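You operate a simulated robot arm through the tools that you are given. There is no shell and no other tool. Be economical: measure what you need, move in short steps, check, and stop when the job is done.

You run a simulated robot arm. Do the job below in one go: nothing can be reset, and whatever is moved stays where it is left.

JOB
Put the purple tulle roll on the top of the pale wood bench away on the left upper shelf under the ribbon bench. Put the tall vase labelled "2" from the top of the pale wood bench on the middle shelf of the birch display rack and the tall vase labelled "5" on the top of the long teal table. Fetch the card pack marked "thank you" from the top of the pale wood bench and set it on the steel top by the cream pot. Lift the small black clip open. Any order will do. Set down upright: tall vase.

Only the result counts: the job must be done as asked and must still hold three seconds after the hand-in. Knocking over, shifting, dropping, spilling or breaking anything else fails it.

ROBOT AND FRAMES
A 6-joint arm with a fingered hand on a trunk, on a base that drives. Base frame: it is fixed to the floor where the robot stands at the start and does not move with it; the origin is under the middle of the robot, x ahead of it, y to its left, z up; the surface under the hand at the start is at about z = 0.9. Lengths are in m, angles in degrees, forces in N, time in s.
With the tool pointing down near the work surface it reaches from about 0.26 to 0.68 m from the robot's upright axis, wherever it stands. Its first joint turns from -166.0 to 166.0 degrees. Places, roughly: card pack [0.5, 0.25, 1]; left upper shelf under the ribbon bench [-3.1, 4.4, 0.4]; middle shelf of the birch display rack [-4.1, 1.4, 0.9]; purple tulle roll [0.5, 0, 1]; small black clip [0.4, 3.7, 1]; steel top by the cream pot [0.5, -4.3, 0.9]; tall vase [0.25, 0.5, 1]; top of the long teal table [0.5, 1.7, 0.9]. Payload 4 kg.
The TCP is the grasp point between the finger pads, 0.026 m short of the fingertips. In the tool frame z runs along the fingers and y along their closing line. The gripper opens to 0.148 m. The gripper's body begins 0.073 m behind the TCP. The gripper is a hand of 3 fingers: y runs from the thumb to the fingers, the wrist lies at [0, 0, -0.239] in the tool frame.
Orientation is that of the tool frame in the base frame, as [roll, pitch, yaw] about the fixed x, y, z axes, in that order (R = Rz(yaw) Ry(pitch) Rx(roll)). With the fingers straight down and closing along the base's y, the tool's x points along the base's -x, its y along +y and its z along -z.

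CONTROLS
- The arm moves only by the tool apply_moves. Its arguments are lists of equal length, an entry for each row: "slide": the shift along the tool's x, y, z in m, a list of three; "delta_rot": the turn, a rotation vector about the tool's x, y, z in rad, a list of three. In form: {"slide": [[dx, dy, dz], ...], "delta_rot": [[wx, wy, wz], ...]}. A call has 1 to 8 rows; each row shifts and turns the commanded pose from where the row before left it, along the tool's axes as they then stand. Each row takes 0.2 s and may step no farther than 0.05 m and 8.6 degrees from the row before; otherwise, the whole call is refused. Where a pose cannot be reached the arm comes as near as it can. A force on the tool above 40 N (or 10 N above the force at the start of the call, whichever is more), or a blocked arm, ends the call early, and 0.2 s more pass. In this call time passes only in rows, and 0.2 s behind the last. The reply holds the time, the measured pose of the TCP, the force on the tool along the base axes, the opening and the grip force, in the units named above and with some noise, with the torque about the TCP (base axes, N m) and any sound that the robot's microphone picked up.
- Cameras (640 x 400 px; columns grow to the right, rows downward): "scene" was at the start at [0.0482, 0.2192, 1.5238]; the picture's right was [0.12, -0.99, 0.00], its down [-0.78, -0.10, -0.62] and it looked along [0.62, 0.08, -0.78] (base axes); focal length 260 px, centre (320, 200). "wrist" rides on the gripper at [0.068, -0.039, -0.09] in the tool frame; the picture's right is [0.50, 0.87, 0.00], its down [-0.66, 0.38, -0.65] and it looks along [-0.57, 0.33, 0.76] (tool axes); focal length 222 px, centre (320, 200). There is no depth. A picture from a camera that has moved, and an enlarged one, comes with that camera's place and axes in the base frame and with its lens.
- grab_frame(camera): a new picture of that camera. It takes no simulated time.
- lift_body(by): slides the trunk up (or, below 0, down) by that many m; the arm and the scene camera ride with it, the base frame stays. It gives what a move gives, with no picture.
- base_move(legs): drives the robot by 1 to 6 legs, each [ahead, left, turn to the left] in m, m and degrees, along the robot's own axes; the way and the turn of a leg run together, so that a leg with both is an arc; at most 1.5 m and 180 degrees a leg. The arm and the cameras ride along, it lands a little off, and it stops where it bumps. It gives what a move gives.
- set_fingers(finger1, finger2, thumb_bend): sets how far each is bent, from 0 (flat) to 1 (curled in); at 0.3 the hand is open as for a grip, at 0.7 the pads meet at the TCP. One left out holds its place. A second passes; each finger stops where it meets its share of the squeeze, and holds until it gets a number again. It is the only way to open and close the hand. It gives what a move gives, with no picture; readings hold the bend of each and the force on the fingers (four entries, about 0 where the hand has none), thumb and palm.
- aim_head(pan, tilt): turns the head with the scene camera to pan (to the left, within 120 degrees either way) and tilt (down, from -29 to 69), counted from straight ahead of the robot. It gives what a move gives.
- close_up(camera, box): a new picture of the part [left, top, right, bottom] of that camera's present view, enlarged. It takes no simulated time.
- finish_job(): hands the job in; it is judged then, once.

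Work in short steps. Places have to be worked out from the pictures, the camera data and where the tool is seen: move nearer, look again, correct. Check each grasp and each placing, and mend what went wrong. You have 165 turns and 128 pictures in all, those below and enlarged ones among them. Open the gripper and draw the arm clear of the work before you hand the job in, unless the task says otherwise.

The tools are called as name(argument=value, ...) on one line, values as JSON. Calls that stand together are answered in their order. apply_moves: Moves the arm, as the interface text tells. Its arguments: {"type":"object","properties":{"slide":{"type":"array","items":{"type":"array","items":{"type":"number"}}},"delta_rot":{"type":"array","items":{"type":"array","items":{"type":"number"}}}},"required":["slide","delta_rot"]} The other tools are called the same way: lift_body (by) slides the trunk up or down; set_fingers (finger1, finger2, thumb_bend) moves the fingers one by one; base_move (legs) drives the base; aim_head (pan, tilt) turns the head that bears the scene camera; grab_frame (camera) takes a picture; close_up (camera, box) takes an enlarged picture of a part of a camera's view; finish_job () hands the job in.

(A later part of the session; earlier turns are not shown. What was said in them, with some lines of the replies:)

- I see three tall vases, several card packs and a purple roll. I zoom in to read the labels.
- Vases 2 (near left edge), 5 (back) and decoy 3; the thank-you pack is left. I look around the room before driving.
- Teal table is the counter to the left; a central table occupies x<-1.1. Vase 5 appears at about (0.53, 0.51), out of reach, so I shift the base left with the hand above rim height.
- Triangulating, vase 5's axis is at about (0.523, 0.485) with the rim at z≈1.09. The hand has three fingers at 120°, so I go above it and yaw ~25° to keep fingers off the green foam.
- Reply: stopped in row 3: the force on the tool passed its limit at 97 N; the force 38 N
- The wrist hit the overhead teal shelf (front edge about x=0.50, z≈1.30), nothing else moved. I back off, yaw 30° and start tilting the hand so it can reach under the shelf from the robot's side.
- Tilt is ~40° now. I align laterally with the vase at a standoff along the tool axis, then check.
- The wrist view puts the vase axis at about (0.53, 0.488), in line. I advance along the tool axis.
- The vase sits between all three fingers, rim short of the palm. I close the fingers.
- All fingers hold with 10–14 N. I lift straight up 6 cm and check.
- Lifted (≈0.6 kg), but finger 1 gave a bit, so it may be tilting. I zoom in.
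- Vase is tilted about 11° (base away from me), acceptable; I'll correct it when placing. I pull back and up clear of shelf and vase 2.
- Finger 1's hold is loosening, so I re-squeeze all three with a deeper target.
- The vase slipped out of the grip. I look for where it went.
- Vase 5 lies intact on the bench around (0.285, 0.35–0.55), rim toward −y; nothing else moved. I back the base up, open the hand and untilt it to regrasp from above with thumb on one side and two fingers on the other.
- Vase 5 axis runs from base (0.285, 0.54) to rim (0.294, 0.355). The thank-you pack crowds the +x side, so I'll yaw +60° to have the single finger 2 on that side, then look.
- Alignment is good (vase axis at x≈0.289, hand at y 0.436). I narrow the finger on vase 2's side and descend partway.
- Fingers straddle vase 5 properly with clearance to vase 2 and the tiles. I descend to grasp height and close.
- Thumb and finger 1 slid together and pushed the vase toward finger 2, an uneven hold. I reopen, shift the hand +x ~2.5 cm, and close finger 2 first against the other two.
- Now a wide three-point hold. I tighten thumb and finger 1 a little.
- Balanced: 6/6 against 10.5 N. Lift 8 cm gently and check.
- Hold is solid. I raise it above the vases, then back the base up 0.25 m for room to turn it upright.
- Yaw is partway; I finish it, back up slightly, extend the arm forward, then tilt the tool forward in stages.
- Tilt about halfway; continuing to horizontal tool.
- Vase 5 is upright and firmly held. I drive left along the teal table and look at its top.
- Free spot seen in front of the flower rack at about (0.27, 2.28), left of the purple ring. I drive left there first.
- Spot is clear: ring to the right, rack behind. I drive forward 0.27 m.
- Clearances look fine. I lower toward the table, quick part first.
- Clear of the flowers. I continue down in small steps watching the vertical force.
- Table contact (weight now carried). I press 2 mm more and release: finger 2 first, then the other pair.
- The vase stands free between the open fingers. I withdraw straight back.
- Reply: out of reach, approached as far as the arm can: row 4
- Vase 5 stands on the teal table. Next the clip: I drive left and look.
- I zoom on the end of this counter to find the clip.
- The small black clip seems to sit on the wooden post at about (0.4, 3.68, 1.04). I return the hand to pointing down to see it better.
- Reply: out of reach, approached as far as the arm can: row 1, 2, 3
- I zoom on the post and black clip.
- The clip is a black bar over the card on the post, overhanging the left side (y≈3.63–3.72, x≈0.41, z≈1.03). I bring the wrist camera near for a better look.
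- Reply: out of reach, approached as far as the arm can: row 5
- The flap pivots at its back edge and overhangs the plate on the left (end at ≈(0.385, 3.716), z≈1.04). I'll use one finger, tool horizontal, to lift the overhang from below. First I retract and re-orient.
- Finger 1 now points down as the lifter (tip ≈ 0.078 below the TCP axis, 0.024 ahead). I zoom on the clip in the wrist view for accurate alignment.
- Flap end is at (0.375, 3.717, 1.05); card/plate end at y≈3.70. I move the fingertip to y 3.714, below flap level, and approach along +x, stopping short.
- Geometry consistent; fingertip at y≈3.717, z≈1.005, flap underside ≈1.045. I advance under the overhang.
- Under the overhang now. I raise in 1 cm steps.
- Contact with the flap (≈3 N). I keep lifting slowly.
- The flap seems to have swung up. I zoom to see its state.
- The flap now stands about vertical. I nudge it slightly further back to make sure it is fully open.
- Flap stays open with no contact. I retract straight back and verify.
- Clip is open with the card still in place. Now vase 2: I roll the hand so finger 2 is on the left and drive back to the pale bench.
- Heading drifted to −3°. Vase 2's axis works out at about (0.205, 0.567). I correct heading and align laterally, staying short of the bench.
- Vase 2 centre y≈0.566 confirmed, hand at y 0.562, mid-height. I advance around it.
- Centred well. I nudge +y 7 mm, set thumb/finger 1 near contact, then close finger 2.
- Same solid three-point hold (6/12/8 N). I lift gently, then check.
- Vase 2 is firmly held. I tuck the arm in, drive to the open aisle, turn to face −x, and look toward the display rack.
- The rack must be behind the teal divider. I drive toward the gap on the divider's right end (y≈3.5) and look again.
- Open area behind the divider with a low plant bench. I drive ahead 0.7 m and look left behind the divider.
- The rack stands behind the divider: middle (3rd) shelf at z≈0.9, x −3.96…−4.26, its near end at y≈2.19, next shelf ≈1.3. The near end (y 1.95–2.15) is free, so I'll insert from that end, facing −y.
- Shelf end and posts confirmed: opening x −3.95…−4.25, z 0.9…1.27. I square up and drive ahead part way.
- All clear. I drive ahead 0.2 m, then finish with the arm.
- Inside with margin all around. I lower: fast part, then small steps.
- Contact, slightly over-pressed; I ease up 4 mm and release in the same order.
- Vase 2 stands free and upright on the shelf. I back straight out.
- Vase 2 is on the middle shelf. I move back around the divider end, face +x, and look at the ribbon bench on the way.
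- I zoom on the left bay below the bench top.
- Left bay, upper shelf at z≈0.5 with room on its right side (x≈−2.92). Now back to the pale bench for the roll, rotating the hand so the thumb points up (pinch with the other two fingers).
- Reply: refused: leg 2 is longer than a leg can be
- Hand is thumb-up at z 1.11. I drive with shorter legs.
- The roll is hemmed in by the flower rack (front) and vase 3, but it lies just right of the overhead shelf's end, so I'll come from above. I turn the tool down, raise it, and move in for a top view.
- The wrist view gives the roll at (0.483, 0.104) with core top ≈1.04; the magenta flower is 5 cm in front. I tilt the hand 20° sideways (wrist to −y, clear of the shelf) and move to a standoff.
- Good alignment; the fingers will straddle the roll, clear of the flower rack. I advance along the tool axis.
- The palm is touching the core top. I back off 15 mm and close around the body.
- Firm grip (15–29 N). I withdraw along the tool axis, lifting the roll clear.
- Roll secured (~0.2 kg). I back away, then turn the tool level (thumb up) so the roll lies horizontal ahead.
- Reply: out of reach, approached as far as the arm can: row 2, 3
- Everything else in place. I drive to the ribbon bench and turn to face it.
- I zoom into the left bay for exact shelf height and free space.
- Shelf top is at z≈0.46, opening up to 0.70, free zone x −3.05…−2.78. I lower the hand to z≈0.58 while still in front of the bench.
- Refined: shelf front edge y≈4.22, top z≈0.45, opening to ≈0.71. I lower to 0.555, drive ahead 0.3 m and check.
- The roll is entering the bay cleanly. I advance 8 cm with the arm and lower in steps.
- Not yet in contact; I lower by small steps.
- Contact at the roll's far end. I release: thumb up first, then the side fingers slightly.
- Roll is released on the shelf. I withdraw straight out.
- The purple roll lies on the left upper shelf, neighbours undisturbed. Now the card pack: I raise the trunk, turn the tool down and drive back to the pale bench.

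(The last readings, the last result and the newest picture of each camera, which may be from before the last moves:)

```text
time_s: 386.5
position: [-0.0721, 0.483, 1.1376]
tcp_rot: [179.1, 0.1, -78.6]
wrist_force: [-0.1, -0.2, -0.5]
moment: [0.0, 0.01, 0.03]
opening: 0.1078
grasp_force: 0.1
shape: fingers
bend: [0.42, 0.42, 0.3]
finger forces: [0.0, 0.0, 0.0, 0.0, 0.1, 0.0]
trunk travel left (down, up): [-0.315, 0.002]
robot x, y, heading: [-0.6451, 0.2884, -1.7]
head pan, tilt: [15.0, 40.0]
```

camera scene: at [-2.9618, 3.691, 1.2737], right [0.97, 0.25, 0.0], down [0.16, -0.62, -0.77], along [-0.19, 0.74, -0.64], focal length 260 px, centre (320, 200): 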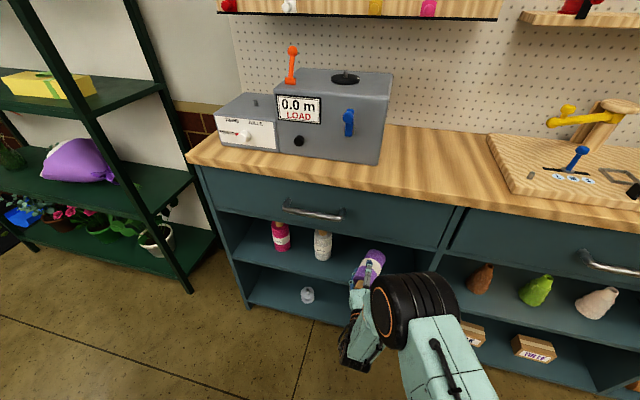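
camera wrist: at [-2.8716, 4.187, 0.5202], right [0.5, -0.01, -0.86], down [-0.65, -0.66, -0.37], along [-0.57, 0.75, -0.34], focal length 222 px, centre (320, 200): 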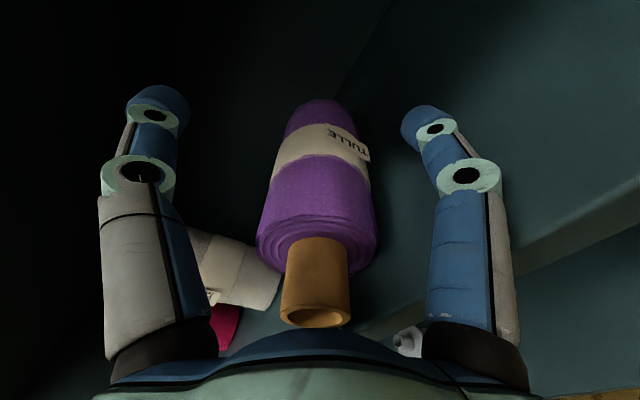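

Hand is at (−0.07, 0.48). I correct heading and drive in above the pack, then look.

base_move(legs=[[0, 0, 1.7], [0.39, 0.03, 0]])

set_fingers(finger1=0.3, finger2=0.3, thumb_bend=0.3)

grab_frame(camera="wrist")

```text
time_s: 389.3
position: [0.3012, 0.5328, 1.1358]
tcp_rot: [179.2, 0.1, -76.5]
wrist_force: [-0.4, -0.2, -0.7]
moment: [0.02, -0.01, 0.0]
opening: 0.1081
grasp_force: 0.1
shape: fingers
bend: [0.42, 0.42, 0.3]
finger forces: [0.0, 0.0, 0.0, 0.0, 0.0, 0.1]
trunk travel left (down, up): [-0.315, 0.002]
robot x, y, heading: [-0.2659, 0.3208, 0.0]
head pan, tilt: [15.0, 40.0]
```

```text
time_s: 390.3
position: [0.3029, 0.5335, 1.1371]
tcp_rot: [179.1, 0.0, -76.6]
wrist_force: [0.0, -0.4, 0.2]
moment: [0.04, -0.01, 0.02]
opening: 0.1264
grasp_force: 0.2
shape: fingers
bend: [0.3, 0.3, 0.3]
finger forces: [0.0, 0.0, 0.0, 0.0, 0.0, 0.0]
trunk travel left (down, up): [-0.315, 0.002]
robot x, y, heading: [-0.2625, 0.3201, 0.0]
head pan, tilt: [15.0, 40.0]
```

```text
19 pictures are left
camera wrist: at [0.356, 0.4754, 1.2266], right [-0.73, -0.69, 0.01], down [-0.51, 0.55, 0.66], along [-0.46, 0.47, -0.75], focal length 222 px, centre (320, 200)
```

wrist: 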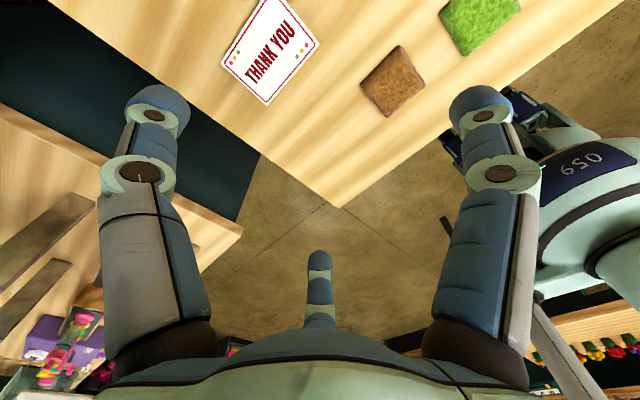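

Pack corners give centre (0.367, 0.546), aligned with the axes (0.07 × 0.09). I straighten the yaw, centre with a 1.5 cm offset toward the two-finger side, and descend.

apply_moves(slide=[[0, 0, 0], [0, 0, 0], [-0.0063, -0.0245, 0], [-0.0063, -0.0245, 0], [0, 0, 0.045], [0, 0, 0.045], [0, 0, 0.045], [0, 0, 0.035]], delta_rot=[[0, 0, 0.117], [0, 0, 0.117], [0, 0, 0], [0, 0, 0], [0, 0, 0], [0, 0, 0], [0, 0, 0], [0, 0, 0]])

grab_frame(camera="wrist")

```text
time_s: 392.1
position: [0.3487, 0.5449, 0.9676]
tcp_rot: [179.2, -0.2, -89.9]
wrist_force: [-0.5, 0.4, -0.1]
moment: [-0.01, 0.02, 0.02]
opening: 0.1267
grasp_force: 0.1
shape: fingers
bend: [0.3, 0.3, 0.3]
finger forces: [0.1, 0.1, 0.0, 0.1, 0.0, 0.0]
trunk travel left (down, up): [-0.315, 0.002]
robot x, y, heading: [-0.2636, 0.3193, 0.2]
head pan, tilt: [15.0, 40.0]
```

```text
18 pictures are left
camera wrist: at [0.389, 0.4767, 1.0564], right [-0.87, -0.5, 0.01], down [-0.37, 0.66, 0.66], along [-0.34, 0.56, -0.75], focal length 222 px, centre (320, 200)
```

wrist: 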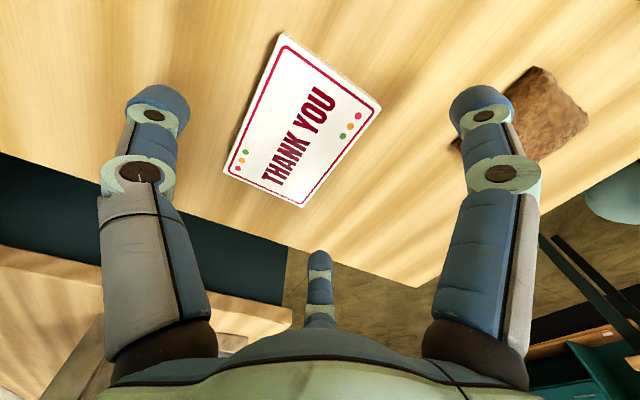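

Confirmed centre (0.368, 0.543). I go down to the table level and close.

apply_moves(slide=[[0.002, -0.003, 0.018], [0, 0, 0.016]], delta_rot=[[0, 0, 0], [0, 0, 0]])

set_fingers(finger1=0.5, finger2=0.5)

set_fingers(thumb_bend=0.9)

grab_frame(camera="wrist")

```text
time_s: 392.7
position: [0.3513, 0.544, 0.9319]
tcp_rot: [179.2, 0.0, -90.0]
wrist_force: [-0.2, -0.4, 0.4]
moment: [0.0, 0.02, 0.01]
opening: 0.1268
grasp_force: 0.1
shape: fingers
bend: [0.3, 0.3, 0.3]
finger forces: [0.0, 0.0, 0.0, 0.0, 0.0, 0.0]
trunk travel left (down, up): [-0.315, 0.002]
robot x, y, heading: [-0.2646, 0.3197, 0.0]
head pan, tilt: [15.0, 40.0]
```

```text
time_s: 393.7
position: [0.3523, 0.544, 0.934]
tcp_rot: [179.2, -0.1, -90.1]
wrist_force: [-0.4, 1.2, 7.0]
moment: [0.19, 0.2, -0.02]
opening: 0.0975
grasp_force: 3.7
shape: fingers
bend: [0.49, 0.48, 0.3]
finger forces: [2.1, 5.3, 0.0, 0.0, 0.0, 0.1]
trunk travel left (down, up): [-0.315, 0.002]
robot x, y, heading: [-0.2663, 0.3208, 0.1]
head pan, tilt: [15.0, 40.0]
```

```text
time_s: 394.7
position: [0.3525, 0.5431, 0.9342]
tcp_rot: [179.4, -0.2, -90.0]
wrist_force: [4.0, -0.3, 10.6]
moment: [0.01, -0.75, 0.01]
opening: 0.0756
grasp_force: 15.1
shape: fingers
bend: [0.47, 0.47, 0.51]
finger forces: [5.4, 5.4, 0.0, 0.0, 19.4, 0.0]
trunk travel left (down, up): [-0.315, 0.002]
robot x, y, heading: [-0.2651, 0.3208, 0.1]
head pan, tilt: [15.0, 40.0]
```

```text
17 pictures are left
camera wrist: at [0.3912, 0.4744, 1.0233], right [-0.87, -0.5, 0.01], down [-0.37, 0.66, 0.66], along [-0.34, 0.56, -0.75], focal length 222 px, centre (320, 200)
```

wrist: 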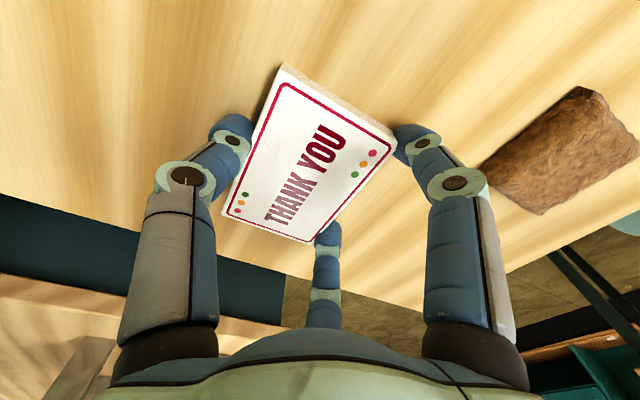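

Gripped on three sides (fingertips brush the table). I lift slowly.

apply_moves(slide=[[0, 0, -0.006]], delta_rot=[[0, 0, 0]])

set_fingers(finger1=0.6, finger2=0.6, thumb_bend=0.9)

apply_moves(slide=[[0, 0, -0.02], [0, 0, -0.03], [0, 0, -0.04]], delta_rot=[[0, 0, 0], [0, 0, 0], [0, 0, 0]])

grab_frame(camera="wrist")

```text
time_s: 395.1
position: [0.3508, 0.5432, 0.937]
tcp_rot: [179.0, -0.2, -90.1]
wrist_force: [0.6, -0.6, -1.3]
moment: [-0.02, 0.03, 0.0]
opening: 0.0751
grasp_force: 14.2
shape: fingers
bend: [0.46, 0.46, 0.51]
finger forces: [7.1, 6.9, 0.1, 0.1, 14.1, 0.0]
trunk travel left (down, up): [-0.315, 0.002]
robot x, y, heading: [-0.2648, 0.3224, 0.2]
head pan, tilt: [15.0, 40.0]
```

```text
time_s: 396.1
position: [0.3515, 0.5431, 0.9398]
tcp_rot: [179.0, -0.1, -89.9]
wrist_force: [0.1, -0.8, -1.6]
moment: [-0.01, -0.01, 0.0]
opening: 0.0739
grasp_force: 21.4
shape: fingers
bend: [0.47, 0.48, 0.52]
finger forces: [10.7, 10.6, 0.1, 0.2, 21.3, 0.0]
trunk travel left (down, up): [-0.315, 0.002]
robot x, y, heading: [-0.2641, 0.3241, 0.3]
head pan, tilt: [15.0, 40.0]
```

```text
time_s: 396.9
position: [0.3484, 0.5443, 1.0302]
tcp_rot: [179.2, -0.1, -90.1]
wrist_force: [-0.7, -0.3, -0.2]
moment: [-0.01, 0.01, 0.0]
opening: 0.074
grasp_force: 20.9
shape: fingers
bend: [0.47, 0.48, 0.52]
finger forces: [10.7, 10.5, 0.0, 0.1, 21.3, 0.0]
trunk travel left (down, up): [-0.315, 0.002]
robot x, y, heading: [-0.2622, 0.3225, 0.1]
head pan, tilt: [15.0, 40.0]
```

```text
16 pictures are left
camera wrist: at [0.3898, 0.475, 1.1197], right [-0.87, -0.5, 0.01], down [-0.37, 0.66, 0.66], along [-0.34, 0.56, -0.75], focal length 222 px, centre (320, 200)
```

wrist: 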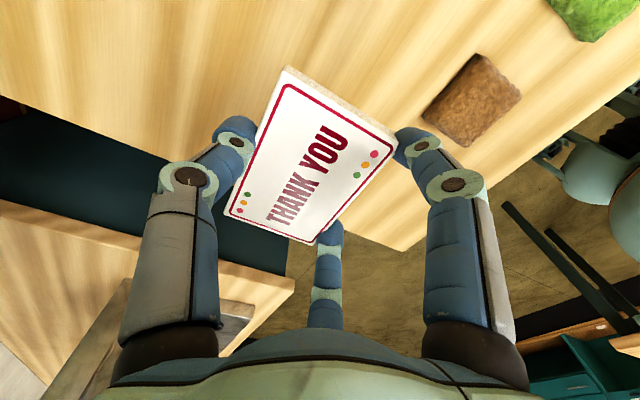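

Pack is held flat and secure. I raise, back out and drive right along the aisle toward the steel top.

apply_moves(slide=[[0, 0, -0.045], [0, 0, -0.045], [0, 0, -0.045]], delta_rot=[[0, 0, 0], [0, 0, 0], [0, 0, 0]])

base_move(legs=[[-0.38, 0, 0], [0, -1.4, 1], [0, -1.4, 1], [0, -1.3, 1]])

aim_head(pan=-10, tilt=35)

grab_frame(camera="scene")

```text
time_s: 397.7
position: [0.3546, 0.5429, 1.1655]
tcp_rot: [179.2, -0.1, -90.1]
wrist_force: [-0.1, -0.2, -0.3]
moment: [-0.01, 0.0, -0.02]
opening: 0.0739
grasp_force: 21.3
shape: fingers
bend: [0.48, 0.48, 0.52]
finger forces: [10.6, 10.4, 0.0, 0.1, 21.2, 0.0]
trunk travel left (down, up): [-0.315, 0.002]
robot x, y, heading: [-0.2615, 0.3197, 0.2]
head pan, tilt: [15.0, 40.0]
```

```text
time_s: 435.3
position: [0.0334, -3.5181, 1.1644]
tcp_rot: [179.0, -0.1, -87.4]
wrist_force: [-0.6, -0.5, -0.2]
moment: [0.02, -0.01, 0.02]
opening: 0.0739
grasp_force: 21.6
shape: fingers
bend: [0.48, 0.48, 0.52]
finger forces: [10.7, 10.6, 0.1, 0.0, 21.4, 0.1]
trunk travel left (down, up): [-0.315, 0.002]
robot x, y, heading: [-0.5775, -3.7669, 2.6]
head pan, tilt: [15.0, 40.0]
```

```text
time_s: 436.2
position: [0.0329, -3.5177, 1.165]
tcp_rot: [179.1, 0.0, -87.3]
wrist_force: [0.3, -0.3, -1.6]
moment: [0.02, -0.02, -0.01]
opening: 0.0741
grasp_force: 21.3
shape: fingers
bend: [0.48, 0.48, 0.52]
finger forces: [10.7, 10.6, 0.0, 0.0, 21.3, 0.0]
trunk travel left (down, up): [-0.315, 0.002]
robot x, y, heading: [-0.5752, -3.7687, 2.9]
head pan, tilt: [-10.0, 35.0]
```

```text
15 pictures are left
camera scene: at [-0.5288, -3.5716, 1.5888], right [-0.13, -0.99, 0.0], down [-0.57, 0.07, -0.82], along [0.81, -0.1, -0.57], focal length 260 px, centre (320, 200)
```

scene: 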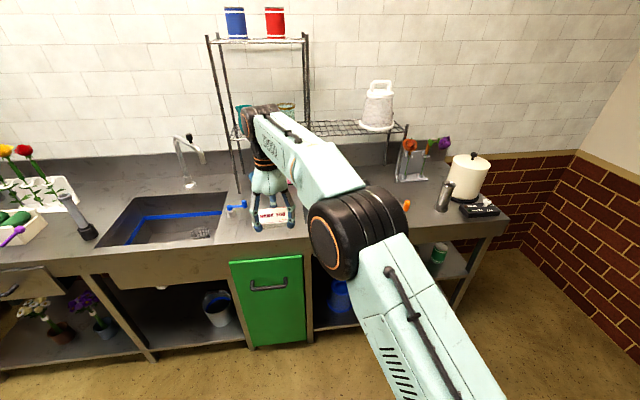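

The cream pot stands near the right end of the steel counter (≈(0.4, −4.37)). I move right 0.45 m and look at the area.

base_move(legs=[[0, -0.4, -2.8]])

aim_head(pan=-25, tilt=35)

grab_frame(camera="scene")

grab_frame(camera="wrist")

```text
time_s: 440.2
position: [0.0527, -3.9389, 1.1648]
tcp_rot: [179.1, -0.1, -89.8]
wrist_force: [-0.1, -0.1, -1.2]
moment: [-0.02, -0.02, 0.03]
opening: 0.074
grasp_force: 21.0
shape: fingers
bend: [0.48, 0.48, 0.52]
finger forces: [10.7, 10.6, 0.0, 0.0, 21.3, 0.0]
trunk travel left (down, up): [-0.315, 0.002]
robot x, y, heading: [-0.5682, -4.16, 0.6]
head pan, tilt: [-10.0, 35.0]
```

```text
time_s: 441.0
position: [0.0537, -3.9398, 1.1649]
tcp_rot: [179.1, -0.2, -89.7]
wrist_force: [1.2, -0.7, -0.8]
moment: [-0.03, -0.02, 0.05]
opening: 0.0738
grasp_force: 20.8
shape: fingers
bend: [0.48, 0.48, 0.52]
finger forces: [10.7, 10.6, 0.0, 0.0, 21.3, 0.1]
trunk travel left (down, up): [-0.315, 0.002]
robot x, y, heading: [-0.5698, -4.1664, 0.6]
head pan, tilt: [-25.0, 35.0]
```

```text
14 pictures are left
camera scene: at [-0.5168, -3.9914, 1.5888], right [-0.42, -0.91, 0.0], down [-0.52, 0.24, -0.82], along [0.74, -0.34, -0.57], focal length 260 px, centre (320, 200)
```

scene: 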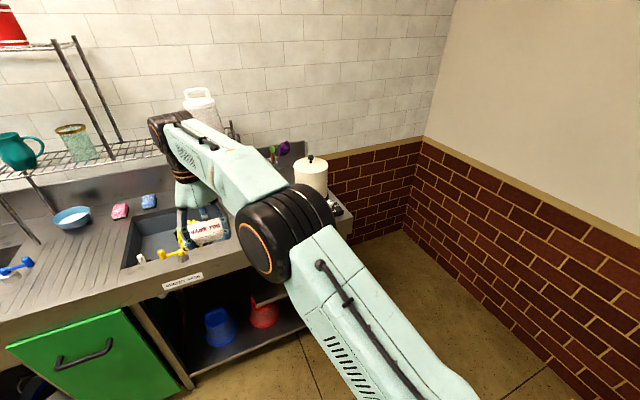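

```text
13 pictures are left
camera wrist: at [0.0927, -4.0073, 1.2543], right [-0.86, -0.5, 0.01], down [-0.37, 0.66, 0.66], along [-0.34, 0.56, -0.75], focal length 222 px, centre (320, 200)
```

wrist: 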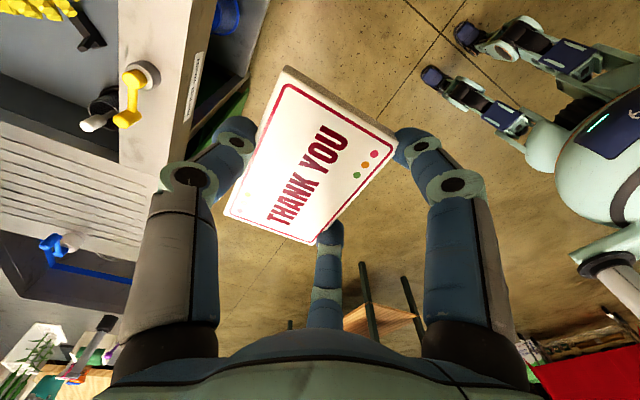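

The arm hides the pot area. I turn the base 40° left and look right past the arm.

base_move(legs=[[0, 0, 40]])

aim_head(pan=-58, tilt=35)

grab_frame(camera="scene")

```text
time_s: 443.3
position: [-0.2338, -3.5963, 1.164]
tcp_rot: [179.2, -0.2, -49.9]
wrist_force: [-0.8, -0.1, -0.2]
moment: [-0.05, -0.03, 0.0]
opening: 0.0736
grasp_force: 21.5
shape: fingers
bend: [0.48, 0.48, 0.52]
finger forces: [10.5, 10.6, 0.0, 0.0, 21.0, 0.1]
trunk travel left (down, up): [-0.315, 0.002]
robot x, y, heading: [-0.5605, -4.1641, 40.0]
head pan, tilt: [-25.0, 35.0]
```

```text
time_s: 444.2
position: [-0.2348, -3.5961, 1.1637]
tcp_rot: [179.0, -0.1, -50.1]
wrist_force: [0.5, 0.1, -1.1]
moment: [-0.02, -0.04, -0.01]
opening: 0.0736
grasp_force: 21.3
shape: fingers
bend: [0.48, 0.48, 0.52]
finger forces: [10.4, 10.5, 0.0, 0.0, 21.0, 0.1]
trunk travel left (down, up): [-0.315, 0.002]
robot x, y, heading: [-0.5625, -4.1636, 40.1]
head pan, tilt: [-58.0, 35.0]
```

```text
12 pictures are left
camera scene: at [-0.6396, -4.0515, 1.5888], right [-0.31, -0.95, 0.0], down [-0.55, 0.17, -0.82], along [0.78, -0.25, -0.57], focal length 260 px, centre (320, 200)
```

scene: 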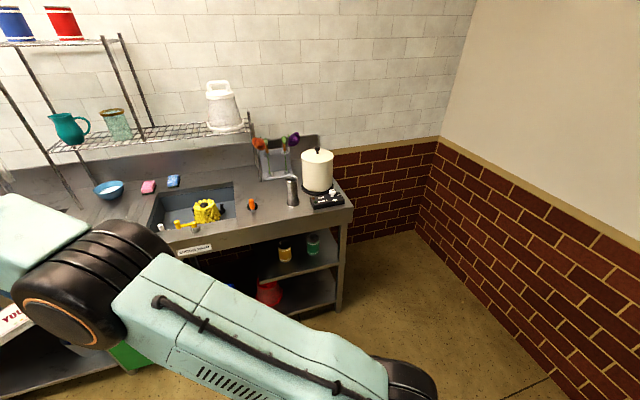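

close_up(camera="scene", box=[140, 120, 370, 270])

```text
2.67 times, centred on (255, 195) of scene
camera zoom: at [-0.6396, -4.0515, 1.5888], right [-0.31, -0.95, 0.0], down [-0.55, 0.17, -0.82], along [0.78, -0.25, -0.57], focal length 694 px, centre (493, 213)
```

zoom: 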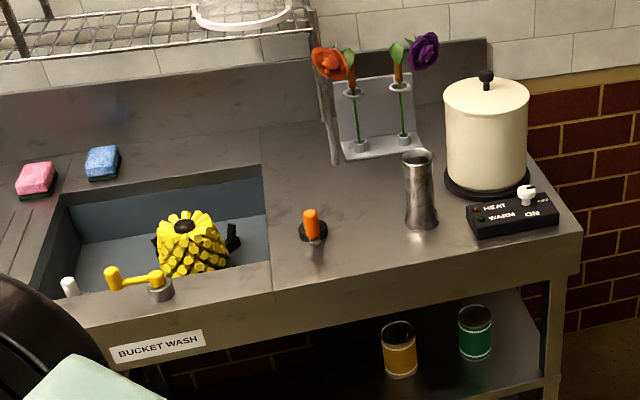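

Free spot on the steel top left of the pot: centre ≈(0.44, −4.15), between peg, steel vase and flower stand. I turn back and drive in over it at height.

base_move(legs=[[0, 0, -40.1], [0, -0.21, 0], [0.3, 0, 0]])

aim_head(pan=0, tilt=35)

grab_frame(camera="scene")

grab_frame(camera="wrist")

```text
time_s: 450.2
position: [0.3548, -4.1463, 1.1642]
tcp_rot: [179.1, -0.1, -89.7]
wrist_force: [-0.9, -0.8, -0.2]
moment: [0.03, 0.0, 0.04]
opening: 0.0737
grasp_force: 20.9
shape: fingers
bend: [0.48, 0.48, 0.52]
finger forces: [10.6, 10.4, 0.0, 0.1, 21.0, 0.0]
trunk travel left (down, up): [-0.315, 0.002]
robot x, y, heading: [-0.2655, -4.3734, 0.3]
head pan, tilt: [-58.0, 35.0]
```

```text
time_s: 451.5
position: [0.3544, -4.1469, 1.1657]
tcp_rot: [179.1, -0.1, -89.6]
wrist_force: [-0.7, -0.3, -0.6]
moment: [-0.02, 0.02, 0.0]
opening: 0.0733
grasp_force: 20.9
shape: fingers
bend: [0.48, 0.48, 0.52]
finger forces: [10.5, 10.4, 0.1, 0.0, 20.9, 0.0]
trunk travel left (down, up): [-0.315, 0.002]
robot x, y, heading: [-0.2659, -4.3729, 0.5]
head pan, tilt: [0.0, 35.0]
```

```text
10 pictures are left
camera scene: at [-0.2074, -4.1632, 1.5888], right [0.01, -1.0, 0.0], down [-0.57, 0.0, -0.82], along [0.82, 0.01, -0.57], focal length 260 px, centre (320, 200)
```

scene: 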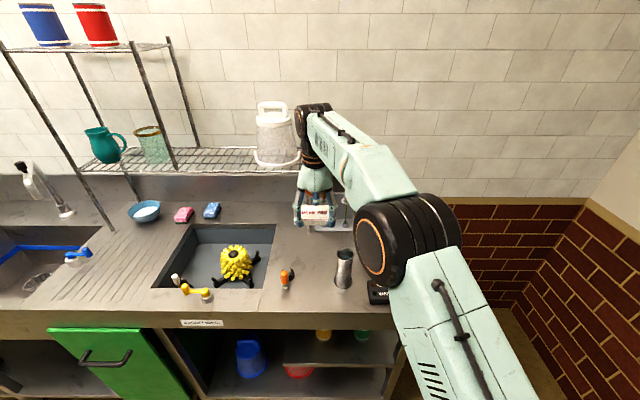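

```text
9 pictures are left
camera wrist: at [0.3942, -4.2147, 1.2543], right [-0.86, -0.51, 0.01], down [-0.37, 0.65, 0.66], along [-0.34, 0.56, -0.75], focal length 222 px, centre (320, 200)
```

wrist: 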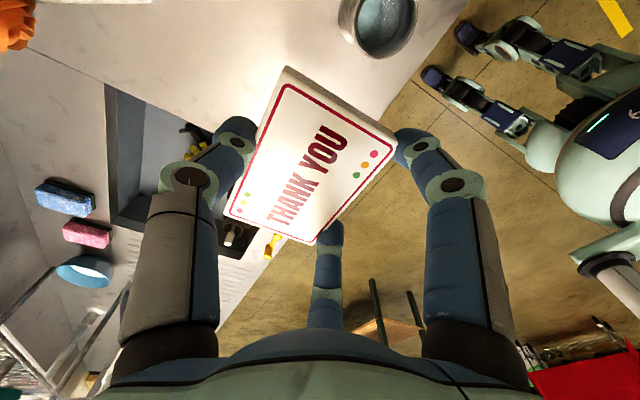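

Positions of peg, steel vase and stand confirmed. I move +7 cm and descend to z≈0.975.

apply_moves(slide=[[0, -0.035, 0], [0, -0.035, 0], [0, 0, 0.045], [0, 0, 0.045], [0, 0, 0.045], [0, 0, 0.03], [0, 0, 0.025]], delta_rot=[[0, 0, 0], [0, 0, 0], [0, 0, 0], [0, 0, 0], [0, 0, 0], [0, 0, 0], [0, 0, 0]])

close_up(camera="scene", box=[240, 130, 420, 310])

```text
time_s: 453.1
position: [0.3792, -4.158, 0.964]
tcp_rot: [179.2, -0.2, -89.7]
wrist_force: [0.2, 0.1, -0.2]
moment: [-0.04, 0.03, -0.01]
opening: 0.0732
grasp_force: 20.9
shape: fingers
bend: [0.48, 0.48, 0.52]
finger forces: [10.6, 10.2, 0.0, 0.1, 20.7, 0.0]
out of reach, approached as far as the arm can: row 1, 2
trunk travel left (down, up): [-0.315, 0.002]
robot x, y, heading: [-0.2663, -4.372, 0.5]
head pan, tilt: [0.0, 35.0]
```

```text
2.22 times, centred on (330, 220) of scene
camera zoom: at [-0.2072, -4.1632, 1.5888], right [0.01, -1.0, 0.0], down [-0.57, -0.01, -0.82], along [0.82, 0.01, -0.57], focal length 579 px, centre (298, 156)
```

zoom: 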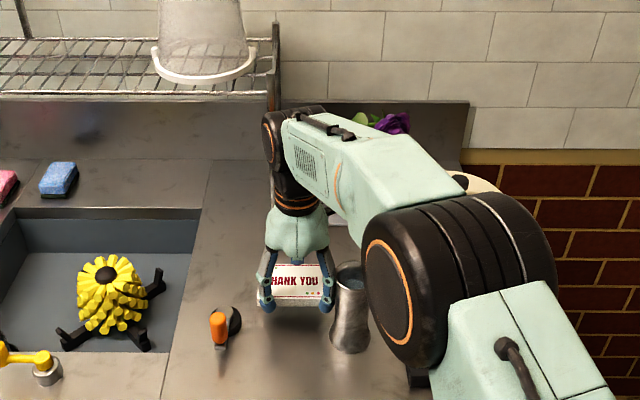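

Arm reach limited it to x 0.379, a bit close to the steel vase. I drive the base ahead 5 cm and 1 cm left.

base_move(legs=[[0.05, 0.012, 0]])

apply_moves(slide=[[0, 0, 0.012], [0, 0, 0.006]], delta_rot=[[0, 0, 0], [0, 0, 0]])

apply_moves(slide=[[0, 0, 0.006]], delta_rot=[[0, 0, 0]])

close_up(camera="scene", box=[240, 130, 420, 310])

```text
time_s: 454.0
position: [0.4294, -4.1434, 0.9634]
tcp_rot: [179.1, -0.1, -89.7]
wrist_force: [0.2, -0.1, -1.3]
moment: [-0.01, 0.02, 0.02]
opening: 0.0728
grasp_force: 20.8
shape: fingers
bend: [0.48, 0.48, 0.52]
finger forces: [10.7, 10.1, 0.0, 0.1, 20.8, 0.0]
trunk travel left (down, up): [-0.315, 0.002]
robot x, y, heading: [-0.2149, -4.3588, 0.5]
head pan, tilt: [0.0, 35.0]
```

```text
time_s: 454.6
position: [0.4271, -4.1442, 0.9462]
tcp_rot: [179.2, -0.1, -89.6]
wrist_force: [0.5, 0.1, -0.7]
moment: [0.04, 0.02, 0.02]
opening: 0.0732
grasp_force: 20.8
shape: fingers
bend: [0.48, 0.48, 0.52]
finger forces: [10.7, 10.2, 0.1, 0.0, 20.8, 0.0]
trunk travel left (down, up): [-0.315, 0.002]
robot x, y, heading: [-0.2111, -4.3626, 0.4]
head pan, tilt: [0.0, 35.0]
```

```text
time_s: 455.0
position: [0.428, -4.1446, 0.9406]
tcp_rot: [179.2, -0.2, -89.6]
wrist_force: [0.4, -0.2, -1.5]
moment: [-0.01, 0.02, 0.02]
opening: 0.0732
grasp_force: 20.5
shape: fingers
bend: [0.48, 0.48, 0.52]
finger forces: [10.6, 10.2, 0.1, 0.0, 20.8, 0.1]
trunk travel left (down, up): [-0.315, 0.002]
robot x, y, heading: [-0.2127, -4.3608, 0.6]
head pan, tilt: [0.0, 35.0]
```

```text
2.22 times, centred on (330, 220) of scene
camera zoom: at [-0.1576, -4.1509, 1.5888], right [0.01, -1.0, 0.0], down [-0.57, -0.01, -0.82], along [0.82, 0.01, -0.57], focal length 579 px, centre (298, 156)
```

zoom: 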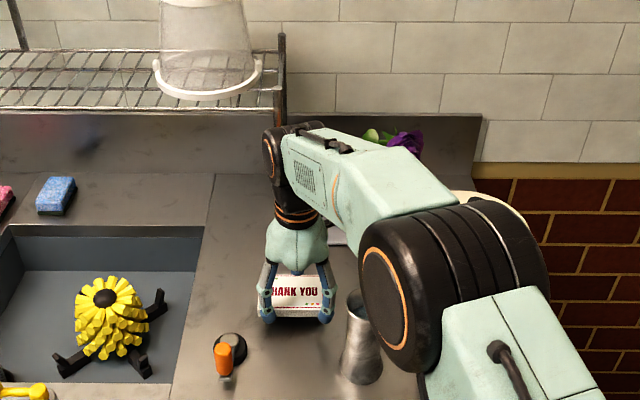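

Well clear now. I step down to contact.

apply_moves(slide=[[0, 0, 0.005]], delta_rot=[[0, 0, 0]])

apply_moves(slide=[[0, 0, 0.004]], delta_rot=[[0, 0, 0]])

apply_moves(slide=[[0, 0, 0.004]], delta_rot=[[0, 0, 0]])

```text
time_s: 455.4
position: [0.4283, -4.1447, 0.9352]
tcp_rot: [179.2, -0.1, -89.6]
wrist_force: [0.3, 1.0, -1.0]
moment: [0.01, -0.01, 0.03]
opening: 0.0729
grasp_force: 21.0
shape: fingers
bend: [0.48, 0.48, 0.52]
finger forces: [10.6, 10.1, 0.0, 0.1, 20.7, 0.0]
trunk travel left (down, up): [-0.315, 0.002]
robot x, y, heading: [-0.2181, -4.3603, 0.5]
head pan, tilt: [0.0, 35.0]
```

```text
time_s: 455.8
position: [0.4286, -4.1453, 0.9315]
tcp_rot: [179.2, -0.2, -89.6]
wrist_force: [-0.1, -0.4, 0.2]
moment: [0.01, 0.06, 0.02]
opening: 0.0732
grasp_force: 20.6
shape: fingers
bend: [0.48, 0.48, 0.52]
finger forces: [10.6, 10.2, 0.0, 0.0, 20.8, 0.0]
trunk travel left (down, up): [-0.315, 0.002]
robot x, y, heading: [-0.2149, -4.3608, 0.5]
head pan, tilt: [0.0, 35.0]
```

```text
time_s: 456.2
position: [0.4284, -4.1452, 0.9262]
tcp_rot: [179.1, -0.1, -89.6]
wrist_force: [-0.8, -0.1, -0.2]
moment: [0.01, -0.01, -0.01]
opening: 0.073
grasp_force: 21.0
shape: fingers
bend: [0.48, 0.48, 0.52]
finger forces: [10.6, 10.3, 0.0, 0.0, 20.8, 0.1]
trunk travel left (down, up): [-0.315, 0.002]
robot x, y, heading: [-0.2113, -4.3643, 0.6]
head pan, tilt: [0.0, 35.0]
```

apply_moves(slide=[[0, 0, 0.005]], delta_rot=[[0, 0, 0]])

apply_moves(slide=[[0, 0, 0.005]], delta_rot=[[0, 0, 0]])

apply_moves(slide=[[0, 0, 0.005]], delta_rot=[[0, 0, 0]])

```text
time_s: 456.6
position: [0.4267, -4.1454, 0.9214]
tcp_rot: [179.1, -0.1, -89.6]
wrist_force: [-0.1, 0.1, 0.1]
moment: [-0.03, 0.0, -0.03]
opening: 0.0733
grasp_force: 20.8
shape: fingers
bend: [0.48, 0.48, 0.52]
finger forces: [10.5, 10.2, 0.0, 0.1, 20.8, 0.0]
trunk travel left (down, up): [-0.315, 0.002]
robot x, y, heading: [-0.2157, -4.3604, 0.3]
head pan, tilt: [0.0, 35.0]
```

```text
time_s: 457.0
position: [0.4269, -4.1456, 0.9167]
tcp_rot: [179.2, -0.1, -89.5]
wrist_force: [-0.2, 0.8, -1.0]
moment: [0.01, 0.06, 0.0]
opening: 0.0731
grasp_force: 20.7
shape: fingers
bend: [0.48, 0.48, 0.52]
finger forces: [10.5, 10.2, 0.0, 0.0, 20.8, 0.0]
trunk travel left (down, up): [-0.315, 0.002]
robot x, y, heading: [-0.2073, -4.3629, 0.4]
head pan, tilt: [0.0, 35.0]
```

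```text
time_s: 457.4
position: [0.4275, -4.1448, 0.9136]
tcp_rot: [179.4, 0.0, -89.6]
wrist_force: [-2.0, 0.5, 6.7]
moment: [-0.01, -0.37, 0.0]
opening: 0.0732
grasp_force: 22.4
shape: fingers
bend: [0.48, 0.48, 0.52]
finger forces: [11.0, 10.7, 0.0, 0.0, 23.2, 0.1]
trunk travel left (down, up): [-0.315, 0.002]
robot x, y, heading: [-0.2154, -4.3663, 0.8]
head pan, tilt: [0.0, 35.0]
```

Contact at z 0.914 (top ≈0.88). I release by opening all fingers modestly and look.

set_fingers(finger1=0.38, finger2=0.38, thumb_bend=0.38)

set_fingers(finger1=0.31, finger2=0.31, thumb_bend=0.31)

grab_frame(camera="wrist")

```text
time_s: 458.4
position: [0.428, -4.1449, 0.9124]
tcp_rot: [179.1, -0.2, -89.7]
wrist_force: [0.0, 0.2, 0.1]
moment: [0.02, 0.0, -0.01]
opening: 0.1014
grasp_force: 0.1
shape: fingers
bend: [0.38, 0.38, 0.38]
finger forces: [0.0, 0.0, 0.0, 0.1, 0.0, 0.0]
trunk travel left (down, up): [-0.315, 0.002]
robot x, y, heading: [-0.2136, -4.3622, 0.5]
head pan, tilt: [0.0, 35.0]
```

```text
time_s: 459.4
position: [0.4272, -4.1453, 0.9124]
tcp_rot: [179.1, -0.1, -89.6]
wrist_force: [0.1, -0.8, 0.1]
moment: [0.0, 0.05, 0.0]
opening: 0.1233
grasp_force: 0.1
shape: fingers
bend: [0.31, 0.31, 0.31]
finger forces: [0.0, 0.0, 0.0, 0.0, 0.0, 0.0]
trunk travel left (down, up): [-0.315, 0.002]
robot x, y, heading: [-0.2113, -4.3643, 0.4]
head pan, tilt: [0.0, 35.0]
```

```text
6 pictures are left
camera wrist: at [0.4672, -4.2131, 1.0016], right [-0.86, -0.51, 0.01], down [-0.37, 0.65, 0.66], along [-0.34, 0.56, -0.75], focal length 222 px, centre (320, 200)
```

wrist: 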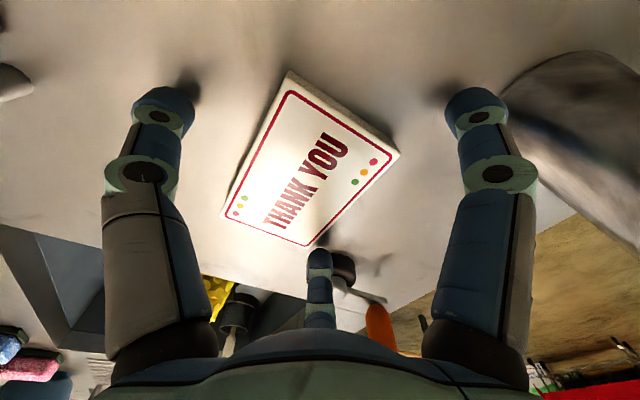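

The pack lies flat on the steel. I rise straight up and back away.

apply_moves(slide=[[0, 0, -0.03], [0, 0, -0.045], [0, 0, -0.045], [0, 0, -0.045], [0, 0, -0.045]], delta_rot=[[0, 0, 0], [0, 0, 0], [0, 0, 0], [0, 0, 0], [0, 0, 0]])

base_move(legs=[[-0.35, 0, 0], [0, 0, 35]])

aim_head(pan=-58, tilt=35)

grab_frame(camera="scene")

```text
time_s: 460.6
position: [0.4321, -4.1484, 1.1229]
tcp_rot: [179.3, -0.1, -89.5]
wrist_force: [0.3, 0.7, 0.1]
moment: [-0.02, 0.02, 0.02]
opening: 0.1232
grasp_force: 0.1
shape: fingers
bend: [0.31, 0.31, 0.31]
finger forces: [0.0, 0.1, 0.0, 0.0, 0.1, 0.0]
trunk travel left (down, up): [-0.315, 0.002]
robot x, y, heading: [-0.2139, -4.3605, 0.5]
head pan, tilt: [0.0, 35.0]
```

```text
time_s: 464.6
position: [-0.1602, -3.8158, 1.1224]
tcp_rot: [179.3, -0.1, -54.1]
wrist_force: [-0.2, -0.3, -0.3]
moment: [0.0, 0.02, 0.01]
opening: 0.1235
grasp_force: 0.1
shape: fingers
bend: [0.31, 0.31, 0.31]
finger forces: [0.1, 0.0, 0.0, 0.1, 0.1, 0.0]
trunk travel left (down, up): [-0.315, 0.002]
robot x, y, heading: [-0.5592, -4.367, 36.2]
head pan, tilt: [0.0, 35.0]
```

```text
time_s: 465.9
position: [-0.1603, -3.816, 1.1215]
tcp_rot: [179.2, -0.1, -54.1]
wrist_force: [0.8, 0.3, -0.5]
moment: [0.0, 0.03, -0.01]
opening: 0.1236
grasp_force: 0.1
shape: fingers
bend: [0.31, 0.31, 0.31]
finger forces: [0.0, 0.0, 0.0, 0.1, 0.0, 0.0]
trunk travel left (down, up): [-0.315, 0.002]
robot x, y, heading: [-0.5562, -4.3656, 36.0]
head pan, tilt: [-58.0, 35.0]
```

```text
5 pictures are left
camera scene: at [-0.627, -4.2466, 1.5889], right [-0.37, -0.93, 0.0], down [-0.53, 0.21, -0.82], along [0.76, -0.3, -0.57], focal length 260 px, centre (320, 200)
```

scene: 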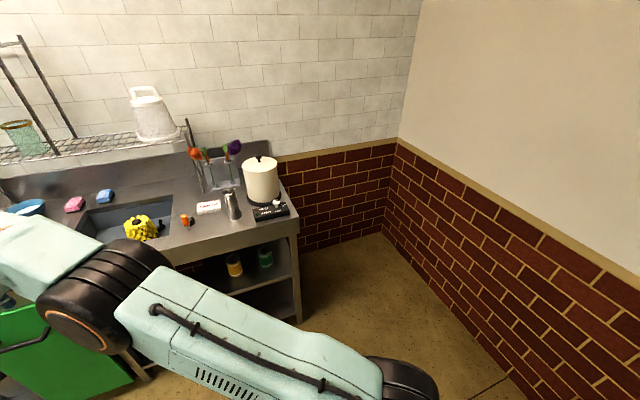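

The pack lies on the steel top beside the pot and nothing else was disturbed. All five parts are done, the hand is open and clear, so I hand in.

finish_job()

```text
The job is handed in.
```

I did all five parts and handed the job in, but vase 5 slipped from the grip once on the way. It fell onto the pale wood bench and looked unbroken in the pictures, and nothing around it moved. I can't say whether any of its contents spilled.

| Item | Where it ended up |
|---|---|
| Vase "5" | Upright on top of the long teal table, in front of the flower rack |
| Vase "2" | Upright on the middle shelf of the birch display rack |
| Purple tulle roll | On the left upper shelf under the ribbon bench, lying on its side |
| "Thank you" card pack | Flat on the steel top, about 10 cm from the cream pot |
| Small black clip | Lifted open, past vertical |

I last saw the clip just after lifting it, with the flap standing open and the card still in place, and did not go back to check it. Early on, the arm also bumped the teal shelf above the pale wood bench. Nothing on that shelf moved.
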